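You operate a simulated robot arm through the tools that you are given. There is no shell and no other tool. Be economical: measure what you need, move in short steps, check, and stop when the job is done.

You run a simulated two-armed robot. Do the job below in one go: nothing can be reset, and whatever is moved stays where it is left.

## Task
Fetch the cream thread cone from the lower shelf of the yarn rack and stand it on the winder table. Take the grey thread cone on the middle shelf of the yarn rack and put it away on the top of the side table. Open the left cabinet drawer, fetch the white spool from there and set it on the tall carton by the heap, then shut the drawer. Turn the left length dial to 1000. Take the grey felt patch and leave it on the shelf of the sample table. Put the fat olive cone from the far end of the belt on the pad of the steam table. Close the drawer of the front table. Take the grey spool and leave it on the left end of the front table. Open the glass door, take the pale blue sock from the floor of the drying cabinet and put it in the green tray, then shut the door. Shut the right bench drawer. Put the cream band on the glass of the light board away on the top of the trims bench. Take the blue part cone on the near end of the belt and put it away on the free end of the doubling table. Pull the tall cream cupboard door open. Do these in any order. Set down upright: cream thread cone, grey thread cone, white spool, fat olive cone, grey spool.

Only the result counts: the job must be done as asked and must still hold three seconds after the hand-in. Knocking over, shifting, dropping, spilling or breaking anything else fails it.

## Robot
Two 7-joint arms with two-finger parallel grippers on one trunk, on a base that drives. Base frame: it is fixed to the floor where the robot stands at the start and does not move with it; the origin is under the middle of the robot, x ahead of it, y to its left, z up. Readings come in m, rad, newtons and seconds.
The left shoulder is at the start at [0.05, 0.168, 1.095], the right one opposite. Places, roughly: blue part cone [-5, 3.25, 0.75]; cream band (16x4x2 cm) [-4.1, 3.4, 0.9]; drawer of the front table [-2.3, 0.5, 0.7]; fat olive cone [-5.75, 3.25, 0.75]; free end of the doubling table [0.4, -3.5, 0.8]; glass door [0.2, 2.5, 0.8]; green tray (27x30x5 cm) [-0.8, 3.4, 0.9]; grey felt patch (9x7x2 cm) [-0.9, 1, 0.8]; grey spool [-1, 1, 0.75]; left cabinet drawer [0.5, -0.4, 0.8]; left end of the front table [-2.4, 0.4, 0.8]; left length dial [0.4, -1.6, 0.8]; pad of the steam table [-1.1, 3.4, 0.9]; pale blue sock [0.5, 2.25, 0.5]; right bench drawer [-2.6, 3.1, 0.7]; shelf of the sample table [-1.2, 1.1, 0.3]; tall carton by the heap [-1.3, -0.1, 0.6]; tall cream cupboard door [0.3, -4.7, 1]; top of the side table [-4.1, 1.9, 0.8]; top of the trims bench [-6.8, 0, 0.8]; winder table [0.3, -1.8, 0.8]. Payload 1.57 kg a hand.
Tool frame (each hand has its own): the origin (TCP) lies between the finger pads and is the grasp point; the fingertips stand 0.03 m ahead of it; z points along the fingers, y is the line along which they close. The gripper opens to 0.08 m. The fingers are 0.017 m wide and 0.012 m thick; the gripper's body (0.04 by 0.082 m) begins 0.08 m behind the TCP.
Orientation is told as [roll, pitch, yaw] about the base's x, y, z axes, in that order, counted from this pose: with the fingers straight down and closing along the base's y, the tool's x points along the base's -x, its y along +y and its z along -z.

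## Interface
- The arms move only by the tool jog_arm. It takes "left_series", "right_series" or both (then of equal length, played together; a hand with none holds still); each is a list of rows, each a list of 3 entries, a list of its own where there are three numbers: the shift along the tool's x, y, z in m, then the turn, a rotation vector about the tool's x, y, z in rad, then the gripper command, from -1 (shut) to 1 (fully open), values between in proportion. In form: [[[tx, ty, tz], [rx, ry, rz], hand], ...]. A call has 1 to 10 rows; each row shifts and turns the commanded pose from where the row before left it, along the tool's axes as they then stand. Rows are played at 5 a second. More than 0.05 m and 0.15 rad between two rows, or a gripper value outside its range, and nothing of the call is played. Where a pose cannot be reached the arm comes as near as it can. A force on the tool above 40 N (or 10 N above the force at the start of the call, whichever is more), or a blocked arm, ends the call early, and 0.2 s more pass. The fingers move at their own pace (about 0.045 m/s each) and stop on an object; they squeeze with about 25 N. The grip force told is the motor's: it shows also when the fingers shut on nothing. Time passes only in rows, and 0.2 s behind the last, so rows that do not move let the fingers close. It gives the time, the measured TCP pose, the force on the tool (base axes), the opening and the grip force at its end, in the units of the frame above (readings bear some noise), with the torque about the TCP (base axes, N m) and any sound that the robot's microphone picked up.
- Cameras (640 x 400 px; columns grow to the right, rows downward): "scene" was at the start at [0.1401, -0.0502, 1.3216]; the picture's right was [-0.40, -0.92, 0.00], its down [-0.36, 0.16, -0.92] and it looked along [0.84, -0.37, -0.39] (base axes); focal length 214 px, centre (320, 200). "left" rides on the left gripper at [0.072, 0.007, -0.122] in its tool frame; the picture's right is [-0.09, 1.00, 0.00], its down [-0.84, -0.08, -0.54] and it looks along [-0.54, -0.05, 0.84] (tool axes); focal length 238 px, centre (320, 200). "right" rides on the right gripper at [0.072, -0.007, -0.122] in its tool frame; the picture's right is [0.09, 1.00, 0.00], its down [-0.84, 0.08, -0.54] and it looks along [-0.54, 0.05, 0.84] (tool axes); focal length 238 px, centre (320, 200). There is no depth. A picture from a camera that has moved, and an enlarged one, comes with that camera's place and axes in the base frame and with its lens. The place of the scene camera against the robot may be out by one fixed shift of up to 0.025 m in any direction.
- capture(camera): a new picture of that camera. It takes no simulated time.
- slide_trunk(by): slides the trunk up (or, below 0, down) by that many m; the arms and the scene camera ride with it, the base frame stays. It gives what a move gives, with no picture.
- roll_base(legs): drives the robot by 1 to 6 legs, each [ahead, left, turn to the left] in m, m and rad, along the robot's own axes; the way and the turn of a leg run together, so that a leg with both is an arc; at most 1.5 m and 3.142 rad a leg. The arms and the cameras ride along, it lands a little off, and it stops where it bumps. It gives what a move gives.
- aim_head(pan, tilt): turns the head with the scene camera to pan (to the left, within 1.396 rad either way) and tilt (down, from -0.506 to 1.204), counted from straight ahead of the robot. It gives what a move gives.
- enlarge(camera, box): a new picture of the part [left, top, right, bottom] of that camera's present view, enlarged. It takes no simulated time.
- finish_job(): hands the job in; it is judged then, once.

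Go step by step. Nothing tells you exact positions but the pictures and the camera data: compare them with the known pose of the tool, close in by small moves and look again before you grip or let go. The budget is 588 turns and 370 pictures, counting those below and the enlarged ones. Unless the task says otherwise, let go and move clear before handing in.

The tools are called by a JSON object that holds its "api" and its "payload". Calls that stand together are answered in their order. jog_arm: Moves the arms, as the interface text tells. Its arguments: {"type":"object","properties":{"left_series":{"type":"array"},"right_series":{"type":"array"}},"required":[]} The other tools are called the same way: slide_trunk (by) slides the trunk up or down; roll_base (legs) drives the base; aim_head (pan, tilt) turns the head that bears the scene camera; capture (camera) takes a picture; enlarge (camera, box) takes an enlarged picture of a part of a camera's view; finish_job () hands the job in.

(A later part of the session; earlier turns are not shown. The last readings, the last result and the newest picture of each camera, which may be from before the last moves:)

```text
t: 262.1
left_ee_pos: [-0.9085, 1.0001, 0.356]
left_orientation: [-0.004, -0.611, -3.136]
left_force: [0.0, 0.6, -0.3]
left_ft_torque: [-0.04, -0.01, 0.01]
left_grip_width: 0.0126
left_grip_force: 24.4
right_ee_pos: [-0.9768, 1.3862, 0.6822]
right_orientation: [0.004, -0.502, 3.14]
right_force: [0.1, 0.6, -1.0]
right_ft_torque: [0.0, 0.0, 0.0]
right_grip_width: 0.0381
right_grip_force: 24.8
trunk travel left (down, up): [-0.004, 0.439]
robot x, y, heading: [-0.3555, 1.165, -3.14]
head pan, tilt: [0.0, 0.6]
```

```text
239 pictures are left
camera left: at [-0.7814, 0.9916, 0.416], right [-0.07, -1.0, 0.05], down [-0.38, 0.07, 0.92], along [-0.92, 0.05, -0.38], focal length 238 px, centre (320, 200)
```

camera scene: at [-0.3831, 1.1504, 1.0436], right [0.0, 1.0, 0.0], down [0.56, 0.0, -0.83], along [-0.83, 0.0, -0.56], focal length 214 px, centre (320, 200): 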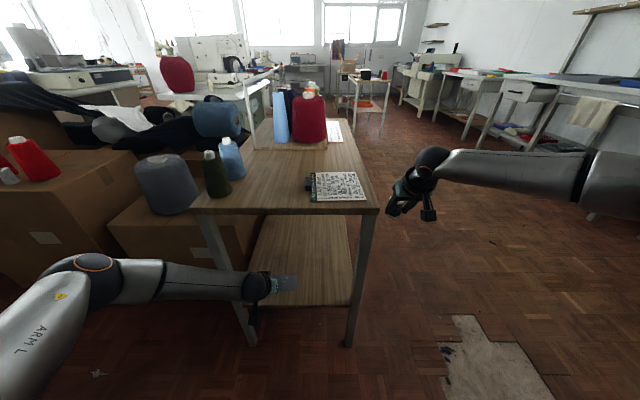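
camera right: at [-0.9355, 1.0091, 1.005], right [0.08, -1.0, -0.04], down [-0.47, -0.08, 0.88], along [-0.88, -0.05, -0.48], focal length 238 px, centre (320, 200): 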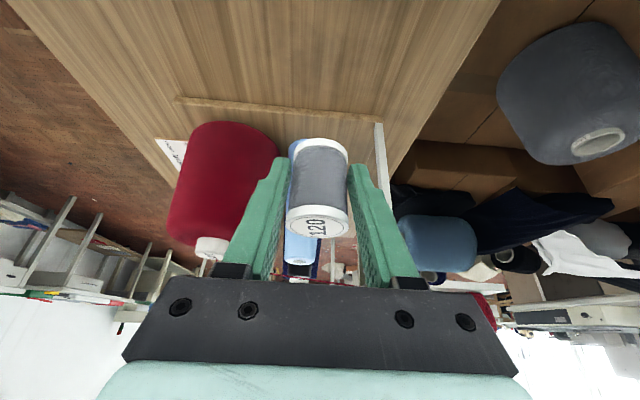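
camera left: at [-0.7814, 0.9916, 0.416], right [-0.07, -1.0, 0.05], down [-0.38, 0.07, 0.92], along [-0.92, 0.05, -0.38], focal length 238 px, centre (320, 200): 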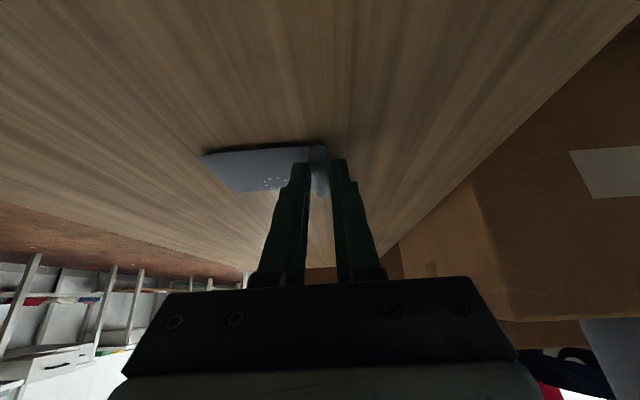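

{"api": "jog_arm", "payload": {"left_series": [[[0.0057, 0, 0.0082], [0, 0, 0], -1], [[0, 0, 0], [0, 0, 0], -1]]}}

{"api": "jog_arm", "payload": {"left_series": [[[0.0057, 0, 0.0082], [0, 0, 0], -1], [[0, 0, 0], [0, 0, 0], -1]]}}

{"api": "capture", "payload": {"camera": "left"}}

```text
t: 262.7
left_ee_pos: [-0.9119, 0.9978, 0.3511]
left_orientation: [-0.004, -0.619, -3.137]
left_force: [13.7, -3.8, 35.4]
left_ft_torque: [-0.03, 0.18, 0.02]
left_grip_width: 0.013
left_grip_force: 24.9
right_ee_pos: [-0.9757, 1.386, 0.6844]
right_orientation: [0.003, -0.505, 3.14]
right_force: [-0.3, 0.5, 0.0]
right_ft_torque: [0.0, 0.0, 0.02]
right_grip_width: 0.0381
right_grip_force: 25.2
trunk travel left (down, up): [-0.004, 0.439]
robot x, y, heading: [-0.3533, 1.1619, -3.141]
head pan, tilt: [0.0, 0.6]
```

```text
t: 263.0
left_ee_pos: [-0.9119, 0.9987, 0.3509]
left_orientation: [-0.005, -0.621, -3.134]
left_force: [18.8, -3.8, 28.0]
left_ft_torque: [0.01, -0.28, -0.1]
left_grip_width: 0.0133
left_grip_force: 24.7
right_ee_pos: [-0.9761, 1.3857, 0.6843]
right_orientation: [0.004, -0.506, 3.14]
right_force: [0.8, -0.1, -1.0]
right_ft_torque: [-0.04, -0.04, 0.0]
right_grip_width: 0.0385
right_grip_force: 25.3
trunk travel left (down, up): [-0.004, 0.439]
robot x, y, heading: [-0.354, 1.1642, -3.14]
head pan, tilt: [0.0, 0.6]
stopped in row 1 (left hand): the force on the tool passed its limit (the readings are from after the stop); the commanded pose is now the measured one
```

```text
238 pictures are left
camera left: at [-0.7841, 0.9918, 0.4097], right [-0.07, -1.0, 0.05], down [-0.37, 0.07, 0.93], along [-0.93, 0.05, -0.37], focal length 238 px, centre (320, 200)
```

left: 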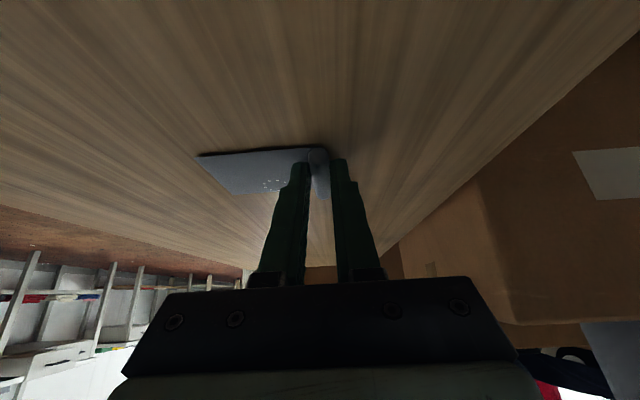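

On the shelf. Release and withdraw.

{"api": "jog_arm", "payload": {"left_series": [[[0, 0, -0.002], [0, 0, 0], -0.5], [[0, 0, 0], [0, 0, 0], -0.2], [[0, 0, 0], [0, 0, 0], 0], [[-0.017, 0, -0.0245], [0, 0, 0], 0], [[-0.017, 0, -0.0245], [0, 0, 0], 0]]}}

{"api": "capture", "payload": {"camera": "left"}}

```text
t: 264.2
left_ee_pos: [-0.9096, 0.9977, 0.4081]
left_orientation: [-0.005, -0.616, -3.137]
left_force: [-0.8, 0.2, -0.6]
left_ft_torque: [-0.01, 0.02, 0.01]
left_grip_width: 0.0399
left_grip_force: 0.1
right_ee_pos: [-0.9765, 1.3857, 0.6823]
right_orientation: [0.003, -0.502, 3.141]
right_force: [0.5, 0.7, 0.0]
right_ft_torque: [-0.02, -0.02, 0.0]
right_grip_width: 0.0379
right_grip_force: 25.0
trunk travel left (down, up): [-0.004, 0.439]
robot x, y, heading: [-0.3525, 1.161, -3.141]
head pan, tilt: [0.0, 0.6]
```

```text
237 pictures are left
camera left: at [-0.7819, 0.9917, 0.4681], right [-0.07, -1.0, 0.05], down [-0.37, 0.07, 0.93], along [-0.93, 0.05, -0.38], focal length 238 px, centre (320, 200)
```

left: 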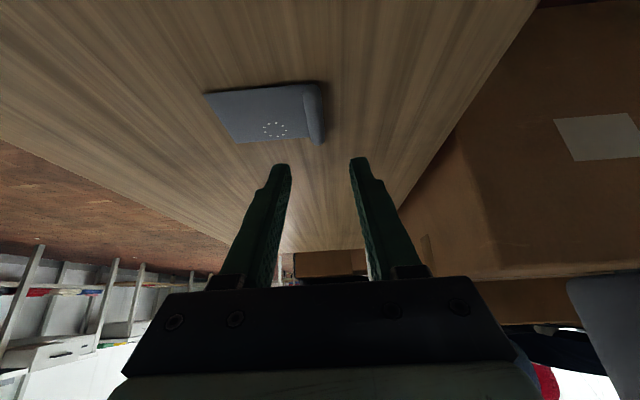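

{"api": "roll_base", "payload": {"legs": [[-0.3, 0, 0]]}}

{"api": "slide_trunk", "payload": {"by": 0.36}}

{"api": "roll_base", "payload": {"legs": [[0, 0, -1.57], [0, 0, -1.571], [-0.35, 0, 0], [0, -0.85, 0]]}}

{"api": "aim_head", "payload": {"pan": 0.2, "tilt": 0.3}}

{"api": "capture", "payload": {"camera": "scene"}}

{"api": "capture", "payload": {"camera": "left"}}

```text
t: 266.2
left_ee_pos: [-0.6129, 0.9989, 0.4104]
left_orientation: [-0.004, -0.615, -3.139]
left_force: [-0.3, -0.6, 0.2]
left_ft_torque: [-0.03, -0.02, -0.03]
left_grip_width: 0.0396
left_grip_force: 0.1
right_ee_pos: [-0.6767, 1.3882, 0.6839]
right_orientation: [0.004, -0.504, 3.137]
right_force: [0.2, -0.2, -0.4]
right_ft_torque: [-0.03, -0.03, 0.03]
right_grip_width: 0.0379
right_grip_force: 25.1
trunk travel left (down, up): [-0.004, 0.439]
robot x, y, heading: [-0.0565, 1.1646, -3.141]
head pan, tilt: [0.0, 0.6]
```

```text
t: 269.7
left_ee_pos: [-0.6129, 1.0006, 0.7704]
left_orientation: [-0.006, -0.617, -3.139]
left_force: [0.1, -0.2, -0.3]
left_ft_torque: [-0.02, -0.02, 0.0]
left_grip_width: 0.0403
left_grip_force: 0.1
right_ee_pos: [-0.6777, 1.3881, 1.0431]
right_orientation: [0.005, -0.502, 3.137]
right_force: [0.5, -0.7, 0.4]
right_ft_torque: [-0.02, 0.03, -0.02]
right_grip_width: 0.038
right_grip_force: 24.7
trunk travel left (down, up): [-0.364, 0.079]
robot x, y, heading: [-0.0565, 1.1639, -3.14]
head pan, tilt: [0.0, 0.6]
```

```text
t: 277.9
left_ee_pos: [0.5009, 1.3345, 0.7701]
left_orientation: [-0.008, -0.617, 0.014]
left_force: [-0.1, -0.6, -0.2]
left_ft_torque: [-0.04, 0.01, 0.02]
left_grip_width: 0.0401
left_grip_force: 0.1
right_ee_pos: [0.5662, 0.9535, 1.0449]
right_orientation: [-0.003, -0.505, 0.02]
right_force: [0.4, 0.1, 0.6]
right_ft_torque: [0.03, 0.0, 0.0]
right_grip_width: 0.0381
right_grip_force: 25.1
trunk travel left (down, up): [-0.364, 0.079]
robot x, y, heading: [-0.0578, 1.1653, 0.009]
head pan, tilt: [0.0, 0.6]
stopped in leg 2: the robot was blocked; the commanded pose is now the measured one
```

```text
t: 278.7
left_ee_pos: [0.4999, 1.3354, 0.7696]
left_orientation: [-0.009, -0.616, 0.014]
left_force: [0.8, 0.4, 1.5]
left_ft_torque: [0.02, 0.0, 0.0]
left_grip_width: 0.0398
left_grip_force: 0.1
right_ee_pos: [0.5674, 0.9529, 1.0446]
right_orientation: [-0.002, -0.506, 0.019]
right_force: [0.3, 0.9, -0.9]
right_ft_torque: [0.02, -0.01, -0.03]
right_grip_width: 0.0381
right_grip_force: 24.6
trunk travel left (down, up): [-0.364, 0.079]
robot x, y, heading: [-0.0514, 1.1654, 0.011]
head pan, tilt: [0.201, 0.3]
```

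```text
236 pictures are left
camera scene: at [0.0901, 1.1754, 1.4311], right [0.21, -0.98, 0.0], down [-0.29, -0.06, -0.96], along [0.93, 0.2, -0.3], focal length 214 px, centre (320, 200)
```

scene: 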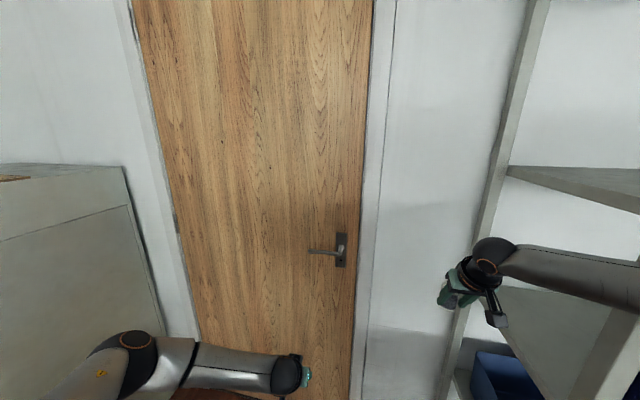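

```text
235 pictures are left
camera left: at [0.37, 1.3404, 0.8284], right [0.07, 1.0, 0.05], down [0.37, -0.07, 0.93], along [0.93, -0.04, -0.37], focal length 238 px, centre (320, 200)
```

left: 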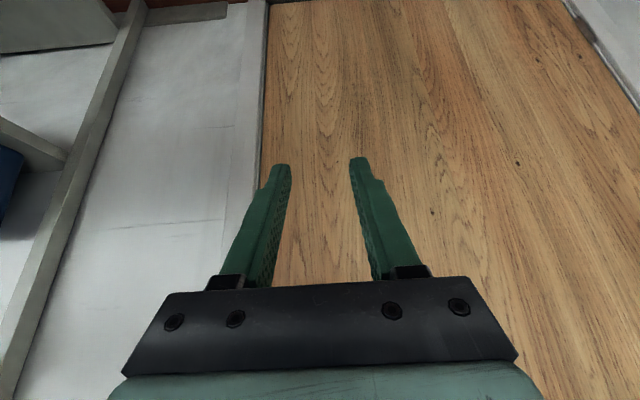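

{"api": "roll_base", "payload": {"legs": [[-0.35, 0, 0]]}}

{"api": "capture", "payload": {"camera": "scene"}}

{"api": "capture", "payload": {"camera": "right"}}

```text
t: 281.0
left_ee_pos: [0.148, 1.3301, 0.7698]
left_orientation: [-0.004, -0.616, 0.009]
left_force: [0.4, 0.7, 0.4]
left_ft_torque: [0.02, -0.01, -0.02]
left_grip_width: 0.0401
left_grip_force: 0.2
right_ee_pos: [0.2156, 0.9482, 1.0424]
right_orientation: [0.003, -0.503, 0.014]
right_force: [0.1, -0.7, 0.1]
right_ft_torque: [-0.01, -0.04, -0.02]
right_grip_width: 0.038
right_grip_force: 25.2
trunk travel left (down, up): [-0.364, 0.079]
robot x, y, heading: [-0.4064, 1.1619, 0.005]
head pan, tilt: [0.201, 0.3]
```

```text
234 pictures are left
camera scene: at [-0.2607, 1.1688, 1.4311], right [0.21, -0.98, 0.0], down [-0.29, -0.06, -0.96], along [0.93, 0.2, -0.3], focal length 214 px, centre (320, 200)
```

scene: 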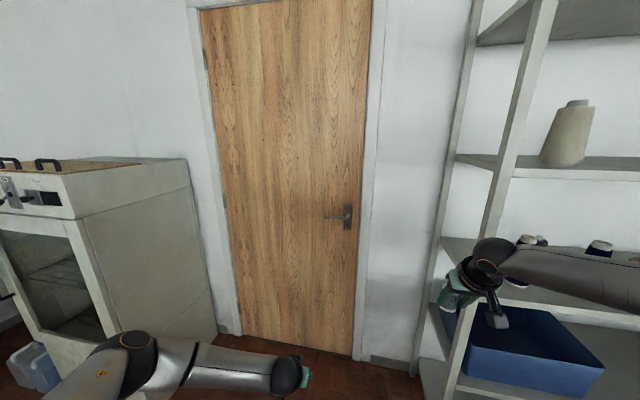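

```text
233 pictures are left
camera right: at [0.0931, 0.9384, 1.1147], right [-0.1, 0.99, -0.04], down [0.47, 0.08, 0.88], along [0.88, 0.06, -0.48], focal length 238 px, centre (320, 200)
```

right: 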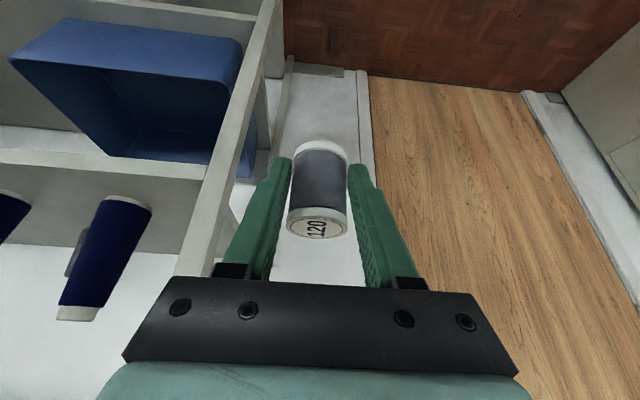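

{"api": "roll_base", "payload": {"legs": [[0, -0.85, 0]]}}

{"api": "capture", "payload": {"camera": "scene"}}

{"api": "capture", "payload": {"camera": "left"}}

```text
t: 285.4
left_ee_pos: [0.1548, 0.4875, 0.77]
left_orientation: [-0.004, -0.617, 0.01]
left_force: [-0.6, -0.3, 0.5]
left_ft_torque: [-0.04, 0.01, 0.01]
left_grip_width: 0.0399
left_grip_force: 0.0
right_ee_pos: [0.2213, 0.1044, 1.0433]
right_orientation: [0.001, -0.503, 0.014]
right_force: [0.6, 0.3, -0.4]
right_ft_torque: [-0.01, -0.02, -0.02]
right_grip_width: 0.0379
right_grip_force: 25.1
trunk travel left (down, up): [-0.364, 0.079]
robot x, y, heading: [-0.401, 0.3177, 0.004]
head pan, tilt: [0.201, 0.3]
```

```text
232 pictures are left
camera scene: at [-0.2545, 0.3265, 1.4311], right [0.21, -0.98, 0.0], down [-0.29, -0.06, -0.96], along [0.93, 0.2, -0.3], focal length 214 px, centre (320, 200)
```

scene: 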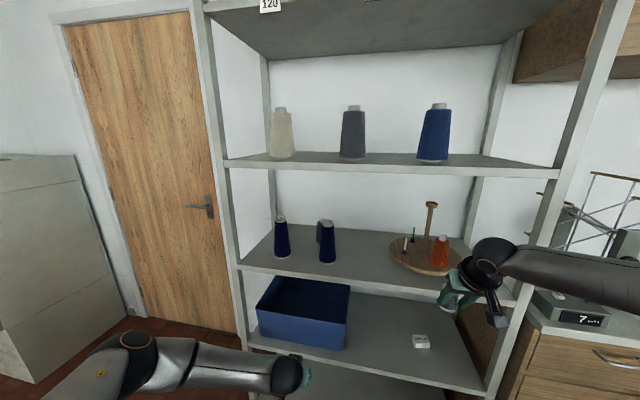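

```text
231 pictures are left
camera left: at [0.0251, 0.493, 0.8285], right [0.07, 1.0, 0.05], down [0.37, -0.07, 0.93], along [0.93, -0.04, -0.37], focal length 238 px, centre (320, 200)
```

left: 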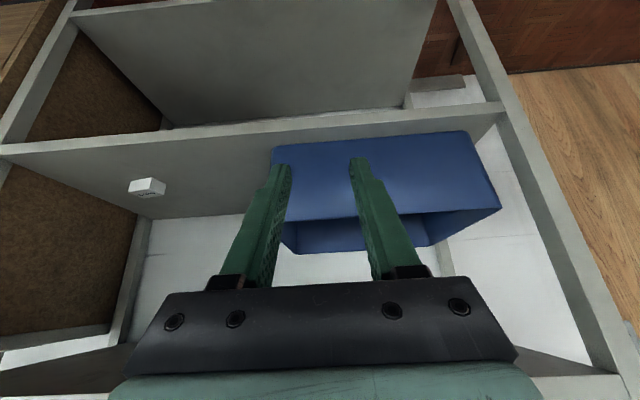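

{"api": "enlarge", "payload": {"camera": "scene", "box": [230, 190, 390, 290]}}

```text
4.00 times, centred on (310, 240) of scene
camera zoom: at [-0.2545, 0.3265, 1.4311], right [0.21, -0.98, 0.0], down [-0.29, -0.06, -0.96], along [0.93, 0.2, -0.3], focal length 858 px, centre (360, 40)
```

zoom: 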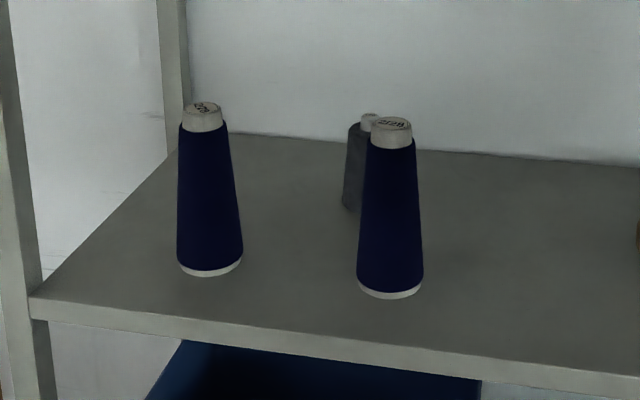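

{"api": "slide_trunk", "payload": {"by": 0.05}}

{"api": "jog_arm", "payload": {"left_series": [[[-0.0277, 0, -0.039], [0, 0, 0], 0.5], [[-0.0277, 0, -0.039], [0, 0, 0], 0.5], [[-0.0277, 0, -0.039], [0, 0, 0], 0.5], [[-0.0277, 0, -0.039], [0, 0, 0], 0.5], [[-0.0277, 0, -0.039], [0, 0, 0], 0.5], [[-0.0277, 0, -0.039], [0, 0, 0], 0.5], [[0, 0, 0], [0, -0.145, 0], 0.6], [[0, 0, 0], [0, -0.145, 0], 0.6], [[0, 0, 0], [0, -0.145, 0], 0.6], [[0, 0, 0], [0, 0, 0], 0.6]]}}

{"api": "capture", "payload": {"camera": "left"}}

```text
t: 286.4
left_ee_pos: [0.1569, 0.488, 0.819]
left_orientation: [-0.004, -0.619, 0.009]
left_force: [0.8, -0.3, 0.0]
left_ft_torque: [-0.01, 0.01, -0.01]
left_grip_width: 0.04
left_grip_force: 0.0
right_ee_pos: [0.2208, 0.1049, 1.0924]
right_orientation: [0.002, -0.502, 0.015]
right_force: [0.8, -0.2, -0.4]
right_ft_torque: [-0.02, 0.07, -0.05]
right_grip_width: 0.0379
right_grip_force: 24.9
trunk travel left (down, up): [-0.414, 0.029]
robot x, y, heading: [-0.4005, 0.3201, 0.005]
head pan, tilt: [0.201, 0.3]
```

```text
t: 288.6
left_ee_pos: [0.1557, 0.4872, 1.1077]
left_orientation: [-0.011, -1.054, 0.013]
left_force: [-0.1, -0.3, 0.1]
left_ft_torque: [-0.01, 0.0, 0.01]
left_grip_width: 0.0642
left_grip_force: 0.0
right_ee_pos: [0.2203, 0.1051, 1.0921]
right_orientation: [0.002, -0.502, 0.015]
right_force: [0.6, -0.3, -0.4]
right_ft_torque: [0.04, 0.02, 0.0]
right_grip_width: 0.0379
right_grip_force: 24.1
trunk travel left (down, up): [-0.414, 0.029]
robot x, y, heading: [-0.3983, 0.3181, 0.008]
head pan, tilt: [0.201, 0.3]
```

```text
229 pictures are left
camera left: at [0.0134, 0.4937, 1.1058], right [0.04, 1.0, 0.08], down [-0.06, -0.07, 1.0], along [1.0, -0.04, 0.05], focal length 238 px, centre (320, 200)
```

left: 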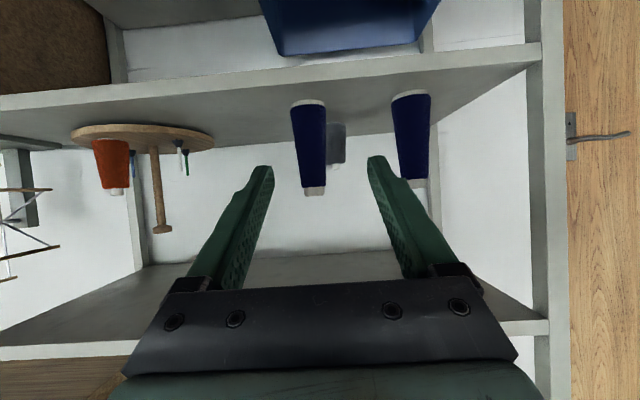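

{"api": "jog_arm", "payload": {"left_series": [[[-0.019, 0.033, -0.011], [0, 0, 0], 0.75], [[0, 0, 0], [0.0805, 0, 0.0457], 0.75], [[0, 0, 0], [0.0805, 0, 0.0457], 0.75], [[0, 0, 0], [0, 0, 0], 0.75]]}}

{"api": "roll_base", "payload": {"legs": [[0.2, 0, 0]]}}

{"api": "capture", "payload": {"camera": "left"}}

```text
t: 289.6
left_ee_pos: [0.1555, 0.5214, 1.1282]
left_orientation: [-0.006, -1.054, -0.173]
left_force: [0.2, 0.1, -1.1]
left_ft_torque: [0.01, 0.0, 0.03]
left_grip_width: 0.0699
left_grip_force: 0.0
right_ee_pos: [0.2217, 0.1039, 1.0927]
right_orientation: [0.001, -0.503, 0.013]
right_force: [0.1, -0.6, -0.4]
right_ft_torque: [-0.04, 0.02, 0.01]
right_grip_width: 0.038
right_grip_force: 24.9
trunk travel left (down, up): [-0.414, 0.029]
robot x, y, heading: [-0.4003, 0.3195, 0.003]
head pan, tilt: [0.201, 0.3]
```

```text
t: 291.2
left_ee_pos: [0.3569, 0.5227, 1.127]
left_orientation: [-0.007, -1.05, -0.171]
left_force: [-0.3, 0.3, 0.5]
left_ft_torque: [0.01, -0.01, -0.01]
left_grip_width: 0.07
left_grip_force: 0.1
right_ee_pos: [0.4209, 0.1063, 1.092]
right_orientation: [0.001, -0.501, 0.013]
right_force: [-0.1, 0.4, -1.0]
right_ft_torque: [0.04, 0.01, -0.01]
right_grip_width: 0.0382
right_grip_force: 24.5
trunk travel left (down, up): [-0.414, 0.029]
robot x, y, heading: [-0.2027, 0.3222, 0.009]
head pan, tilt: [0.201, 0.3]
```

```text
228 pictures are left
camera left: at [0.2175, 0.554, 1.1273], right [0.22, 0.97, 0.08], down [-0.07, -0.06, 1.0], along [0.97, -0.23, 0.05], focal length 238 px, centre (320, 200)
```

left: 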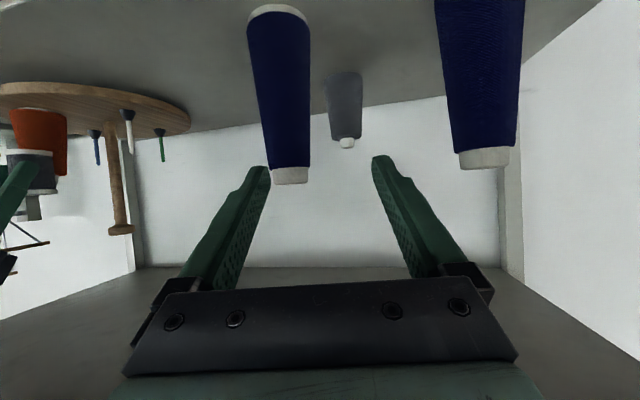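

{"api": "jog_arm", "payload": {"right_series": [[[0.03, 0, -0.028], [0, 0, 0], -1], [[0.03, 0, -0.028], [0, 0, 0], -1], [[0.03, 0, -0.028], [0, 0, 0], -1], [[0.03, 0, -0.028], [0, 0, 0], -1], [[0.03, 0, -0.028], [0, 0, 0], -1], [[0, 0, 0], [0, 0, 0], -1]]}}

{"api": "aim_head", "payload": {"pan": 0.1, "tilt": 0.5}}

{"api": "capture", "payload": {"camera": "scene"}}

```text
t: 292.6
left_ee_pos: [0.3561, 0.524, 1.1277]
left_orientation: [-0.009, -1.052, -0.17]
left_force: [0.0, 0.0, -0.6]
left_ft_torque: [0.01, -0.02, 0.01]
left_grip_width: 0.0699
left_grip_force: 0.1
right_ee_pos: [0.2242, 0.1027, 1.1422]
right_orientation: [0.002, -0.502, 0.011]
right_force: [-0.1, -0.4, -0.5]
right_ft_torque: [0.01, 0.01, 0.02]
right_grip_width: 0.0382
right_grip_force: 25.4
trunk travel left (down, up): [-0.414, 0.029]
robot x, y, heading: [-0.2013, 0.3215, 0.003]
head pan, tilt: [0.201, 0.3]
```

```text
t: 293.3
left_ee_pos: [0.3557, 0.5244, 1.1286]
left_orientation: [-0.008, -1.053, -0.171]
left_force: [0.2, 0.4, 1.2]
left_ft_torque: [-0.01, 0.01, -0.02]
left_grip_width: 0.0698
left_grip_force: 0.0
right_ee_pos: [0.2233, 0.1022, 1.1415]
right_orientation: [0.003, -0.504, 0.014]
right_force: [0.0, -0.2, -1.1]
right_ft_torque: [0.0, 0.03, 0.0]
right_grip_width: 0.0383
right_grip_force: 25.6
trunk travel left (down, up): [-0.414, 0.029]
robot x, y, heading: [-0.2006, 0.3215, 0.003]
head pan, tilt: [0.099, 0.499]
```

```text
227 pictures are left
camera scene: at [-0.0554, 0.3183, 1.4627], right [0.11, -0.99, 0.0], down [-0.48, -0.05, -0.88], along [0.87, 0.09, -0.48], focal length 214 px, centre (320, 200)
```

scene: 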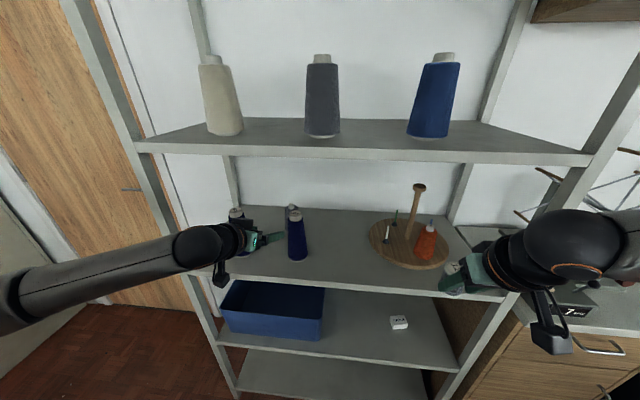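

{"api": "jog_arm", "payload": {"left_series": [[[-0.0244, -0.004, -0.0138], [0, 0, 0], 0.55], [[0, 0, 0], [0.0957, 0, 0.0543], 0.55], [[0, 0, 0], [0, 0, 0], 0.55]]}}

{"api": "roll_base", "payload": {"legs": [[0.12, 0, 0]]}}

{"api": "capture", "payload": {"camera": "left"}}

{"api": "capture", "payload": {"camera": "scene"}}

```text
t: 294.1
left_ee_pos: [0.3541, 0.5182, 1.1566]
left_orientation: [-0.009, -1.052, -0.282]
left_force: [0.7, -0.4, 0.1]
left_ft_torque: [-0.03, 0.02, 0.01]
left_grip_width: 0.0623
left_grip_force: 0.1
right_ee_pos: [0.2231, 0.1027, 1.1428]
right_orientation: [0.001, -0.503, 0.014]
right_force: [0.0, -0.4, -1.0]
right_ft_torque: [0.01, -0.01, 0.0]
right_grip_width: 0.0379
right_grip_force: 24.7
trunk travel left (down, up): [-0.414, 0.029]
robot x, y, heading: [-0.2024, 0.321, 0.008]
head pan, tilt: [0.099, 0.499]
```

```text
t: 295.3
left_ee_pos: [0.474, 0.5189, 1.1562]
left_orientation: [-0.008, -1.048, -0.28]
left_force: [-0.2, 0.4, -0.3]
left_ft_torque: [0.0, -0.03, 0.01]
left_grip_width: 0.062
left_grip_force: 0.0
right_ee_pos: [0.3406, 0.103, 1.1417]
right_orientation: [0.003, -0.501, 0.013]
right_force: [-0.2, 0.2, -1.6]
right_ft_torque: [0.02, 0.02, -0.03]
right_grip_width: 0.0382
right_grip_force: 25.1
trunk travel left (down, up): [-0.414, 0.029]
robot x, y, heading: [-0.0846, 0.3178, 0.001]
head pan, tilt: [0.099, 0.499]
```

```text
226 pictures are left
camera left: at [0.3393, 0.5655, 1.1549], right [0.33, 0.94, 0.08], down [-0.07, -0.05, 1.0], along [0.94, -0.33, 0.05], focal length 238 px, centre (320, 200)
```

left: 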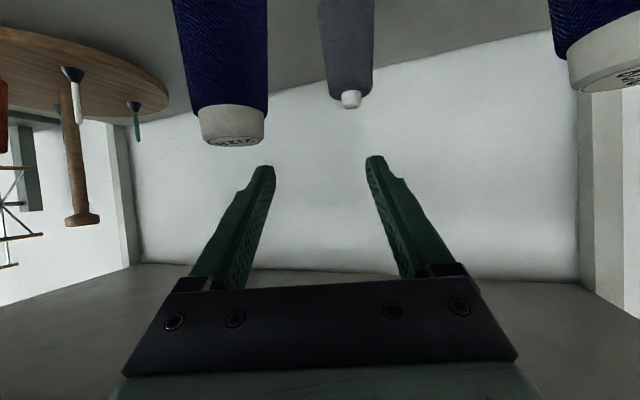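

```text
225 pictures are left
camera scene: at [0.0632, 0.3188, 1.4625], right [0.1, -0.99, 0.0], down [-0.48, -0.05, -0.88], along [0.87, 0.09, -0.48], focal length 214 px, centre (320, 200)
```

scene: 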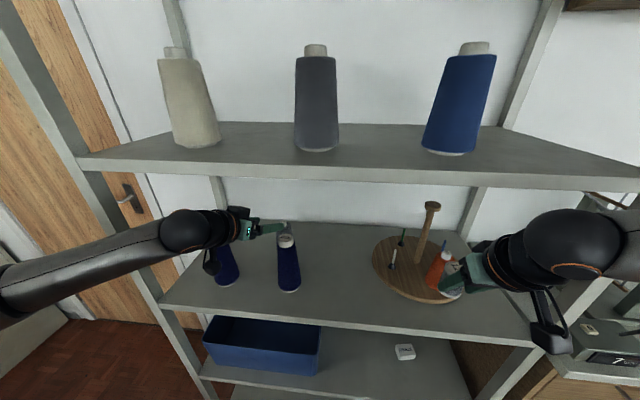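

{"api": "jog_arm", "payload": {"right_series": [[[0.04, 0, -0.022], [0, 0, 0], -1], [[0.04, 0, -0.022], [0, 0, 0], -1], [[0.04, 0, -0.022], [0, 0, 0], -1], [[0, 0, 0], [0, 0, 0], -1]]}}

{"api": "roll_base", "payload": {"legs": [[0.11, 0, 0]]}}

{"api": "capture", "payload": {"camera": "left"}}

```text
t: 296.3
left_ee_pos: [0.4738, 0.5188, 1.156]
left_orientation: [-0.01, -1.052, -0.282]
left_force: [0.7, -0.4, 0.2]
left_ft_torque: [0.0, 0.0, 0.01]
left_grip_width: 0.0619
left_grip_force: 0.0
right_ee_pos: [0.2593, 0.1032, 1.1668]
right_orientation: [0.001, -0.501, 0.012]
right_force: [-0.2, -0.5, 0.3]
right_ft_torque: [-0.02, 0.03, -0.02]
right_grip_width: 0.0378
right_grip_force: 25.4
right hand out of reach, approached as far as the arm can: row 2, 3
trunk travel left (down, up): [-0.414, 0.029]
robot x, y, heading: [-0.0839, 0.3192, 0.004]
head pan, tilt: [0.099, 0.499]
```

```text
t: 297.5
left_ee_pos: [0.5832, 0.5195, 1.1556]
left_orientation: [-0.008, -1.05, -0.281]
left_force: [-0.1, 0.4, -0.4]
left_ft_torque: [0.0, 0.01, -0.01]
left_grip_width: 0.0619
left_grip_force: 0.0
right_ee_pos: [0.37, 0.1036, 1.1654]
right_orientation: [0.001, -0.499, 0.013]
right_force: [0.6, -0.9, 0.0]
right_ft_torque: [-0.04, 0.06, 0.0]
right_grip_width: 0.0383
right_grip_force: 25.2
trunk travel left (down, up): [-0.414, 0.029]
robot x, y, heading: [0.0277, 0.3228, 0.007]
head pan, tilt: [0.099, 0.499]
```

```text
224 pictures are left
camera left: at [0.4491, 0.566, 1.1549], right [0.33, 0.94, 0.08], down [-0.07, -0.05, 1.0], along [0.94, -0.33, 0.05], focal length 238 px, centre (320, 200)
```

left: 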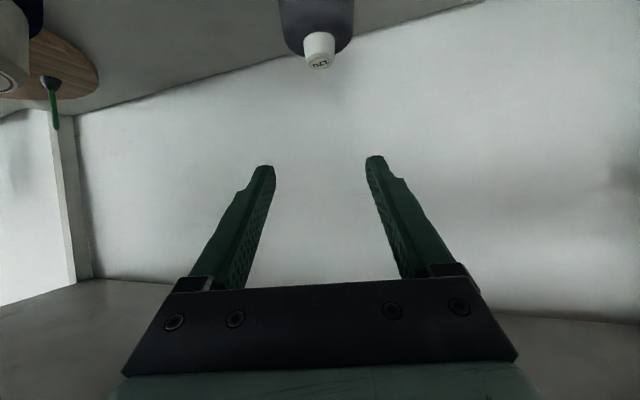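

{"api": "jog_arm", "payload": {"left_series": [[[-0.006, 0, 0.0105], [0, 0, 0], 0.55], [[0.026, 0, 0.0148], [0, 0, 0], 0.55], [[0.026, 0, 0.0148], [0, 0, 0], 0.55], [[0, 0, 0], [0, 0, 0], 0.55]]}}

{"api": "capture", "payload": {"camera": "left"}}

```text
t: 298.5
left_ee_pos: [0.5942, 0.5166, 1.0973]
left_orientation: [-0.008, -1.053, -0.283]
left_force: [0.0, -0.3, 0.6]
left_ft_torque: [-0.02, 0.0, 0.0]
left_grip_width: 0.062
left_grip_force: 0.2
right_ee_pos: [0.3692, 0.104, 1.167]
right_orientation: [0.001, -0.499, 0.011]
right_force: [0.4, 0.3, 0.3]
right_ft_torque: [-0.03, 0.01, 0.0]
right_grip_width: 0.0382
right_grip_force: 25.2
trunk travel left (down, up): [-0.414, 0.029]
robot x, y, heading: [0.0304, 0.3245, 0.004]
head pan, tilt: [0.099, 0.499]
```

```text
223 pictures are left
camera left: at [0.4601, 0.5624, 1.0956], right [0.33, 0.94, 0.08], down [-0.07, -0.05, 1.0], along [0.94, -0.33, 0.05], focal length 238 px, centre (320, 200)
```

left: 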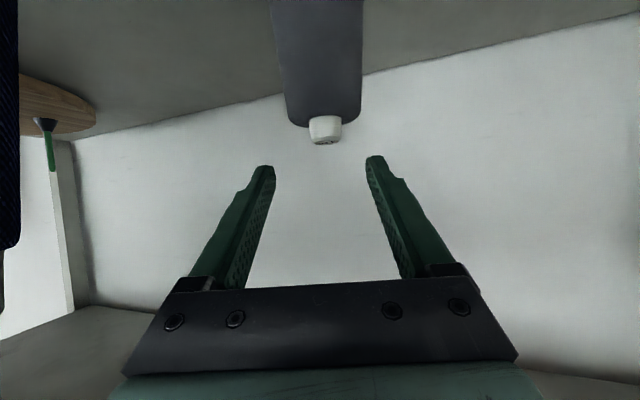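

{"api": "jog_arm", "payload": {"left_series": [[[0.026, 0.001, 0.0148], [0, 0, 0], 0.9], [[0.028, 0, 0.0158], [0, 0, 0], 0.9], [[0, 0, 0], [0, 0, 0], 0.9]]}}

{"api": "capture", "payload": {"camera": "left"}}

```text
t: 299.3
left_ee_pos: [0.5937, 0.5161, 1.0347]
left_orientation: [-0.008, -1.052, -0.283]
left_force: [-0.9, 0.3, 0.1]
left_ft_torque: [0.0, 0.0, 0.03]
left_grip_width: 0.0762
left_grip_force: 0.1
right_ee_pos: [0.3686, 0.1041, 1.1674]
right_orientation: [0.002, -0.5, 0.011]
right_force: [-0.3, -0.7, -0.3]
right_ft_torque: [0.03, -0.04, 0.01]
right_grip_width: 0.0384
right_grip_force: 25.0
trunk travel left (down, up): [-0.414, 0.029]
robot x, y, heading: [0.0257, 0.3221, 0.004]
head pan, tilt: [0.099, 0.499]
```

```text
222 pictures are left
camera left: at [0.4599, 0.5625, 1.0335], right [0.33, 0.94, 0.08], down [-0.08, -0.05, 1.0], along [0.94, -0.33, 0.05], focal length 238 px, centre (320, 200)
```

left: 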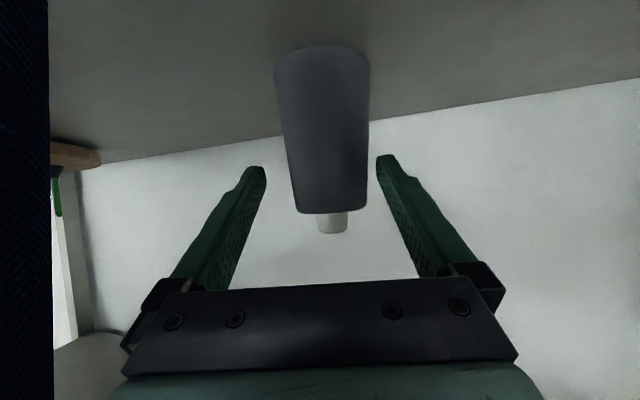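

{"api": "jog_arm", "payload": {"left_series": [[[0.0104, 0, 0.006], [0, 0, 0], 0.9], [[0, 0, 0], [0, 0, 0], -1], [[0, 0, 0], [0, 0, 0], -1], [[0, 0, 0], [0, 0, 0], -1], [[0, 0, 0], [0, 0, 0], -1]]}}

{"api": "jog_arm", "payload": {"left_series": [[[-0.026, 0, -0.0148], [0, 0, 0], -1], [[-0.026, 0, -0.0148], [0, 0, 0], -1], [[-0.026, 0, -0.0148], [0, 0, 0], -1], [[-0.026, 0, -0.0148], [0, 0, 0], -1], [[-0.026, 0, -0.0148], [0, 0, 0], -1], [[-0.026, 0, -0.0148], [0, 0, 0], -1]]}}

{"api": "capture", "payload": {"camera": "left"}}

{"api": "capture", "payload": {"camera": "scene"}}

```text
t: 300.5
left_ee_pos: [0.5945, 0.5166, 1.0218]
left_orientation: [-0.01, -1.053, -0.283]
left_force: [0.5, 1.3, 0.1]
left_ft_torque: [0.03, -0.01, 0.03]
left_grip_width: 0.0545
left_grip_force: 24.8
right_ee_pos: [0.3684, 0.1025, 1.1654]
right_orientation: [0.002, -0.498, 0.012]
right_force: [0.1, 0.3, -1.0]
right_ft_torque: [-0.04, 0.01, 0.01]
right_grip_width: 0.0382
right_grip_force: 25.0
trunk travel left (down, up): [-0.414, 0.029]
robot x, y, heading: [0.0299, 0.3169, 0.006]
head pan, tilt: [0.099, 0.499]
```

```text
t: 301.9
left_ee_pos: [0.5895, 0.5157, 1.1818]
left_orientation: [-0.007, -1.02, -0.292]
left_force: [-0.8, -0.4, -1.9]
left_ft_torque: [0.03, 0.06, 0.0]
left_grip_width: 0.0547
left_grip_force: 25.3
right_ee_pos: [0.3679, 0.1066, 1.1641]
right_orientation: [0.0, -0.5, 0.016]
right_force: [1.1, 0.4, -0.3]
right_ft_torque: [0.01, 0.04, -0.01]
right_grip_width: 0.0381
right_grip_force: 25.2
trunk travel left (down, up): [-0.414, 0.029]
robot x, y, heading: [0.0261, 0.3254, 0.007]
head pan, tilt: [0.099, 0.499]
```

```text
221 pictures are left
camera left: at [0.4556, 0.5642, 1.185], right [0.34, 0.94, 0.07], down [-0.04, -0.06, 1.0], along [0.94, -0.34, 0.02], focal length 238 px, centre (320, 200)
```

left: 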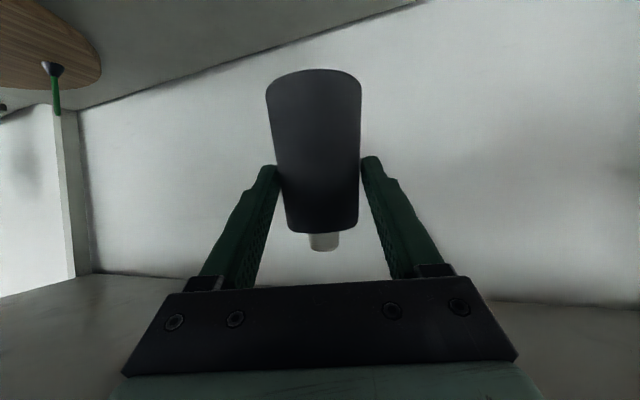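

```text
220 pictures are left
camera scene: at [0.1709, 0.3231, 1.4602], right [0.11, -0.99, 0.0], down [-0.48, -0.05, -0.88], along [0.87, 0.09, -0.48], focal length 214 px, centre (320, 200)
```

scene: 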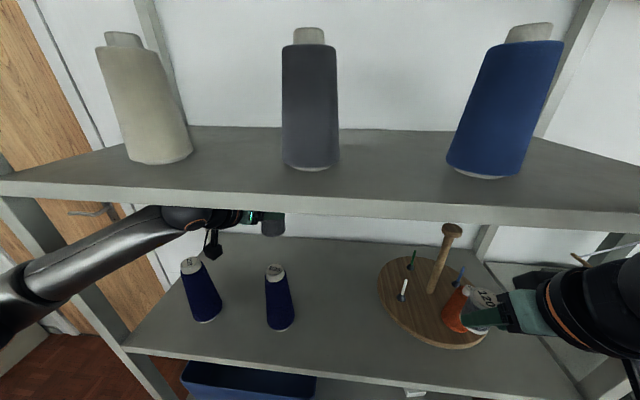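

{"api": "jog_arm", "payload": {"left_series": [[[0.0104, 0, 0.006], [0, 0, 0], -1], [[0, 0, 0], [0, 0, 0], -1]]}}

{"api": "roll_base", "payload": {"legs": [[0, 0.042, 0]]}}

{"api": "roll_base", "payload": {"legs": [[-0.15, 0, 0]]}}

{"api": "capture", "payload": {"camera": "left"}}

```text
t: 302.5
left_ee_pos: [0.594, 0.5176, 1.1859]
left_orientation: [-0.008, -1.04, -0.284]
left_force: [0.5, -0.3, -1.0]
left_ft_torque: [0.02, 0.02, -0.02]
left_grip_width: 0.0548
left_grip_force: 24.9
right_ee_pos: [0.3682, 0.1046, 1.1672]
right_orientation: [-0.002, -0.5, 0.013]
right_force: [-0.9, 0.4, -0.4]
right_ft_torque: [-0.01, -0.01, 0.0]
right_grip_width: 0.0383
right_grip_force: 25.2
trunk travel left (down, up): [-0.414, 0.029]
robot x, y, heading: [0.0232, 0.32, 0.005]
head pan, tilt: [0.099, 0.499]
```

```text
t: 303.4
left_ee_pos: [0.597, 0.5661, 1.1865]
left_orientation: [-0.018, -1.048, -0.267]
left_force: [0.1, 0.1, -1.3]
left_ft_torque: [0.01, 0.07, -0.02]
left_grip_width: 0.055
left_grip_force: 25.0
right_ee_pos: [0.3701, 0.1495, 1.166]
right_orientation: [-0.002, -0.499, 0.016]
right_force: [-0.3, -0.5, -0.7]
right_ft_torque: [-0.01, -0.01, 0.01]
right_grip_width: 0.0383
right_grip_force: 24.3
trunk travel left (down, up): [-0.414, 0.029]
robot x, y, heading: [0.0272, 0.3663, 0.007]
head pan, tilt: [0.099, 0.499]
```

```text
t: 304.8
left_ee_pos: [0.4451, 0.5603, 1.1882]
left_orientation: [-0.008, -1.049, -0.277]
left_force: [-0.6, -0.3, -1.2]
left_ft_torque: [0.05, 0.03, 0.01]
left_grip_width: 0.0546
left_grip_force: 25.2
right_ee_pos: [0.2181, 0.1452, 1.1659]
right_orientation: [0.002, -0.501, 0.012]
right_force: [-0.4, 1.2, -1.2]
right_ft_torque: [0.01, -0.01, 0.01]
right_grip_width: 0.038
right_grip_force: 25.1
trunk travel left (down, up): [-0.414, 0.029]
robot x, y, heading: [-0.1258, 0.3621, 0.005]
head pan, tilt: [0.099, 0.499]
```

```text
219 pictures are left
camera left: at [0.31, 0.6066, 1.1881], right [0.32, 0.94, 0.08], down [-0.07, -0.06, 1.0], along [0.94, -0.33, 0.05], focal length 238 px, centre (320, 200)
```

left: 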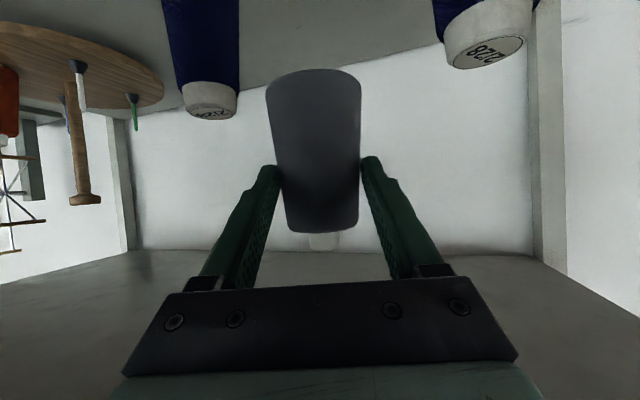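

{"api": "roll_base", "payload": {"legs": [[-0.33, 0, 0]]}}

{"api": "capture", "payload": {"camera": "scene"}}

{"api": "roll_base", "payload": {"legs": [[0, 0, 1.57], [0, 0, 1.57], [0, -1.4, 0]]}}

{"api": "aim_head", "payload": {"pan": 0.3, "tilt": 0.4}}

{"api": "capture", "payload": {"camera": "scene"}}

```text
t: 307.0
left_ee_pos: [0.1145, 0.5585, 1.1875]
left_orientation: [-0.009, -1.046, -0.276]
left_force: [-0.2, 0.0, -1.1]
left_ft_torque: [-0.02, 0.0, -0.02]
left_grip_width: 0.0547
left_grip_force: 24.7
right_ee_pos: [-0.1113, 0.1436, 1.1656]
right_orientation: [0.002, -0.5, 0.015]
right_force: [0.7, 0.1, -0.1]
right_ft_torque: [-0.04, 0.0, 0.05]
right_grip_width: 0.0383
right_grip_force: 24.7
trunk travel left (down, up): [-0.414, 0.029]
robot x, y, heading: [-0.4525, 0.3646, 0.006]
head pan, tilt: [0.099, 0.499]
```

```text
218 pictures are left
camera scene: at [-0.3085, 0.3597, 1.4627], right [0.11, -0.99, 0.0], down [-0.48, -0.05, -0.88], along [0.87, 0.09, -0.48], focal length 214 px, centre (320, 200)
```

scene: 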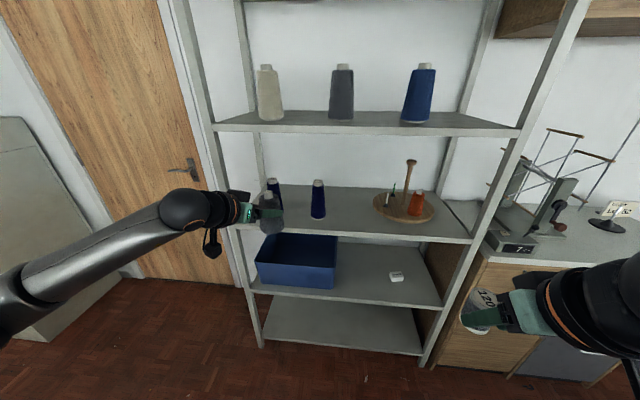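

```text
t: 321.5
left_ee_pos: [-1.0165, 1.5678, 1.188]
left_orientation: [-0.01, -1.047, 2.853]
left_force: [0.6, 0.3, -2.0]
left_ft_torque: [-0.01, -0.01, 0.0]
left_grip_width: 0.0542
left_grip_force: 25.5
right_ee_pos: [-0.785, 1.9811, 1.1664]
right_orientation: [0.001, -0.5, -3.142]
right_force: [-0.7, -0.5, -0.3]
right_ft_torque: [0.04, -0.03, -0.01]
right_grip_width: 0.0346
right_grip_force: 25.2
trunk travel left (down, up): [-0.414, 0.029]
robot x, y, heading: [-0.4467, 1.7573, 3.134]
head pan, tilt: [0.099, 0.499]
```

```text
t: 322.3
left_ee_pos: [-1.0172, 1.568, 1.1876]
left_orientation: [-0.009, -1.047, 2.852]
left_force: [0.0, -0.2, -1.3]
left_ft_torque: [0.02, -0.03, 0.01]
left_grip_width: 0.0545
left_grip_force: 24.7
right_ee_pos: [-0.7846, 1.9807, 1.1663]
right_orientation: [0.0, -0.499, -3.142]
right_force: [0.0, -0.2, -0.4]
right_ft_torque: [0.0, -0.01, 0.0]
right_grip_width: 0.0346
right_grip_force: 25.0
trunk travel left (down, up): [-0.414, 0.029]
robot x, y, heading: [-0.4441, 1.7555, 3.133]
head pan, tilt: [0.3, 0.4]
```

```text
217 pictures are left
camera scene: at [-0.5593, 1.7177, 1.4718], right [-0.29, 0.96, 0.0], down [0.37, 0.11, -0.92], along [-0.88, -0.27, -0.39], focal length 214 px, centre (320, 200)
```

scene: 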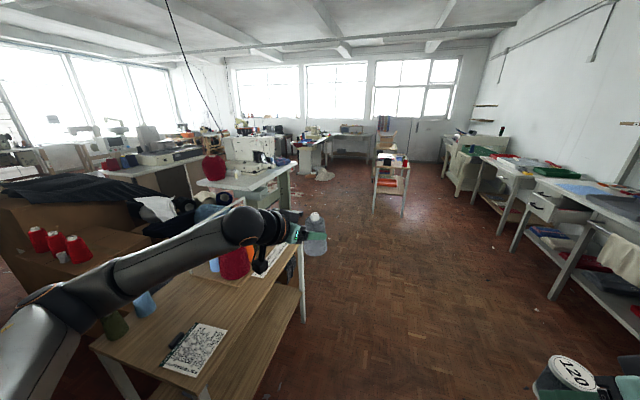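

{"api": "capture", "payload": {"camera": "right"}}

{"api": "enlarge", "payload": {"camera": "scene", "box": [180, 100, 500, 260]}}

```text
216 pictures are left
camera right: at [-0.6645, 1.9864, 1.2381], right [0.08, -1.0, -0.04], down [-0.47, -0.08, 0.88], along [-0.88, -0.05, -0.48], focal length 238 px, centre (320, 200)
```

right: 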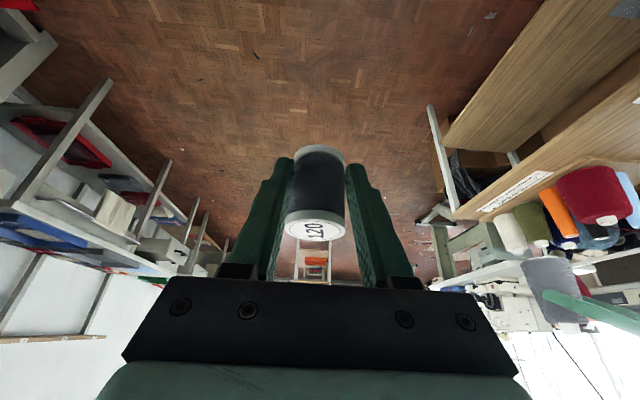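

```text
2.00 times, centred on (340, 180) of scene
camera zoom: at [-0.5593, 1.7177, 1.4718], right [-0.29, 0.96, 0.0], down [0.37, 0.11, -0.92], along [-0.88, -0.27, -0.39], focal length 429 px, centre (280, 240)
```

zoom: 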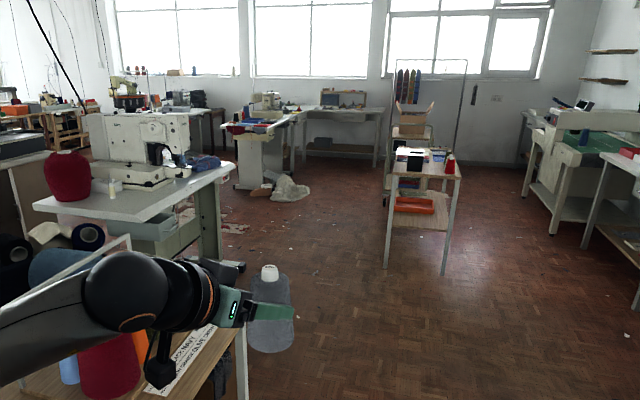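

{"api": "roll_base", "payload": {"legs": [[1.4, 0, 0], [0.7, 0, 0]]}}

{"api": "aim_head", "payload": {"pan": 0.0, "tilt": 0.4}}

{"api": "capture", "payload": {"camera": "scene"}}

{"api": "aim_head", "payload": {"pan": 1.2, "tilt": 0.5}}

{"api": "capture", "payload": {"camera": "scene"}}

```text
t: 332.7
left_ee_pos: [-3.111, 1.5799, 1.1874]
left_orientation: [-0.01, -1.047, 2.854]
left_force: [0.9, 0.9, -2.3]
left_ft_torque: [-0.01, -0.04, 0.01]
left_grip_width: 0.0542
left_grip_force: 24.8
right_ee_pos: [-2.8791, 1.9922, 1.1662]
right_orientation: [0.002, -0.5, -3.143]
right_force: [-0.3, 0.5, -0.8]
right_ft_torque: [0.02, -0.01, -0.01]
right_grip_width: 0.0338
right_grip_force: 24.8
trunk travel left (down, up): [-0.414, 0.029]
robot x, y, heading: [-2.5405, 1.7692, 3.136]
head pan, tilt: [0.3, 0.4]
```

```text
t: 333.5
left_ee_pos: [-3.1114, 1.5807, 1.1871]
left_orientation: [-0.009, -1.047, 2.855]
left_force: [0.3, 0.1, -1.9]
left_ft_torque: [0.01, -0.05, 0.0]
left_grip_width: 0.054
left_grip_force: 24.9
right_ee_pos: [-2.8801, 1.992, 1.1659]
right_orientation: [0.0, -0.499, -3.141]
right_force: [0.5, -0.2, -0.6]
right_ft_torque: [-0.01, 0.02, 0.01]
right_grip_width: 0.0334
right_grip_force: 24.9
trunk travel left (down, up): [-0.414, 0.029]
robot x, y, heading: [-2.5421, 1.7701, 3.135]
head pan, tilt: [0.0, 0.4]
```

```text
214 pictures are left
camera scene: at [-2.6578, 1.7576, 1.4718], right [0.01, 1.0, 0.0], down [0.39, 0.0, -0.92], along [-0.92, 0.01, -0.39], focal length 214 px, centre (320, 200)
```

scene: 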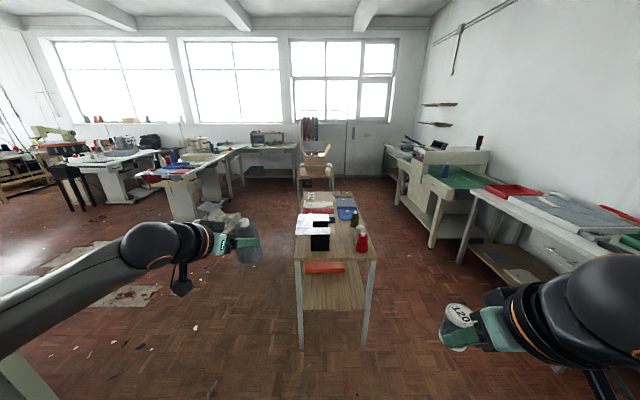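

```text
t: 334.9
left_ee_pos: [-3.1101, 1.5803, 1.1877]
left_orientation: [-0.012, -1.047, 2.854]
left_force: [0.1, -0.3, -1.1]
left_ft_torque: [0.04, -0.05, -0.03]
left_grip_width: 0.054
left_grip_force: 24.8
right_ee_pos: [-2.881, 1.9928, 1.165]
right_orientation: [0.001, -0.499, -3.143]
right_force: [1.2, 0.7, 0.2]
right_ft_torque: [-0.03, -0.02, -0.01]
right_grip_width: 0.0331
right_grip_force: 25.4
trunk travel left (down, up): [-0.414, 0.029]
robot x, y, heading: [-2.5397, 1.7714, 3.132]
head pan, tilt: [1.201, 0.499]
```

```text
213 pictures are left
camera scene: at [-2.5987, 1.6725, 1.4627], right [-0.93, 0.37, 0.0], down [0.18, 0.45, -0.88], along [-0.32, -0.82, -0.48], focal length 214 px, centre (320, 200)
```

scene: 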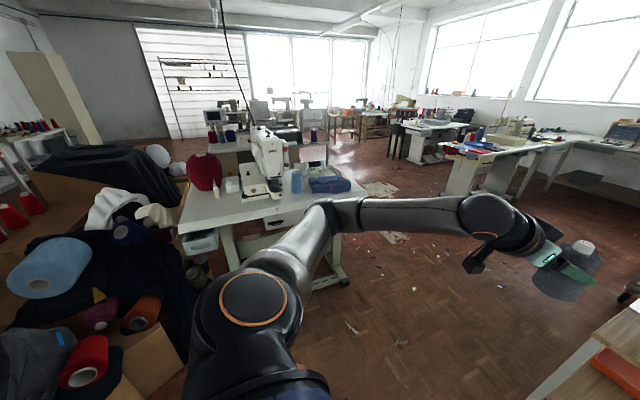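

{"api": "capture", "payload": {"camera": "right"}}

{"api": "enlarge", "payload": {"camera": "scene", "box": [150, 110, 390, 290]}}

```text
212 pictures are left
camera right: at [-2.7592, 1.999, 1.2381], right [0.08, -1.0, -0.04], down [-0.47, -0.08, 0.88], along [-0.88, -0.05, -0.48], focal length 238 px, centre (320, 200)
```

right: 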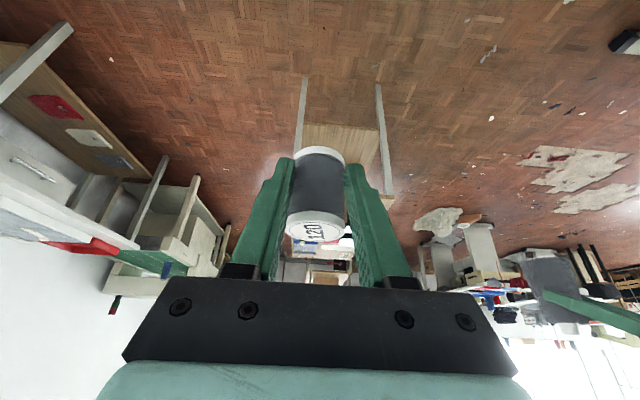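

```text
2.22 times, centred on (270, 200) of scene
camera zoom: at [-2.5987, 1.6725, 1.4627], right [-0.93, 0.37, 0.0], down [0.18, 0.45, -0.88], along [-0.32, -0.82, -0.48], focal length 477 px, centre (431, 200)
```

zoom: 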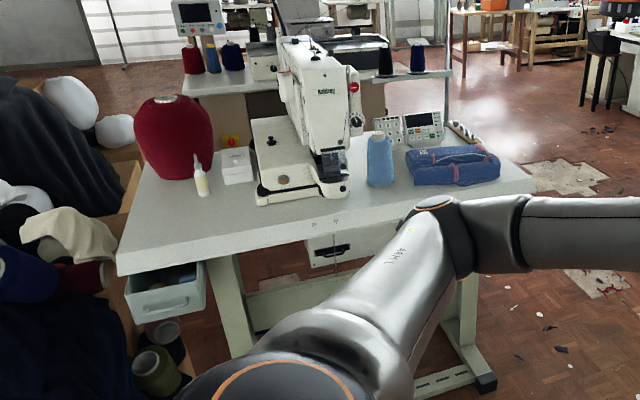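

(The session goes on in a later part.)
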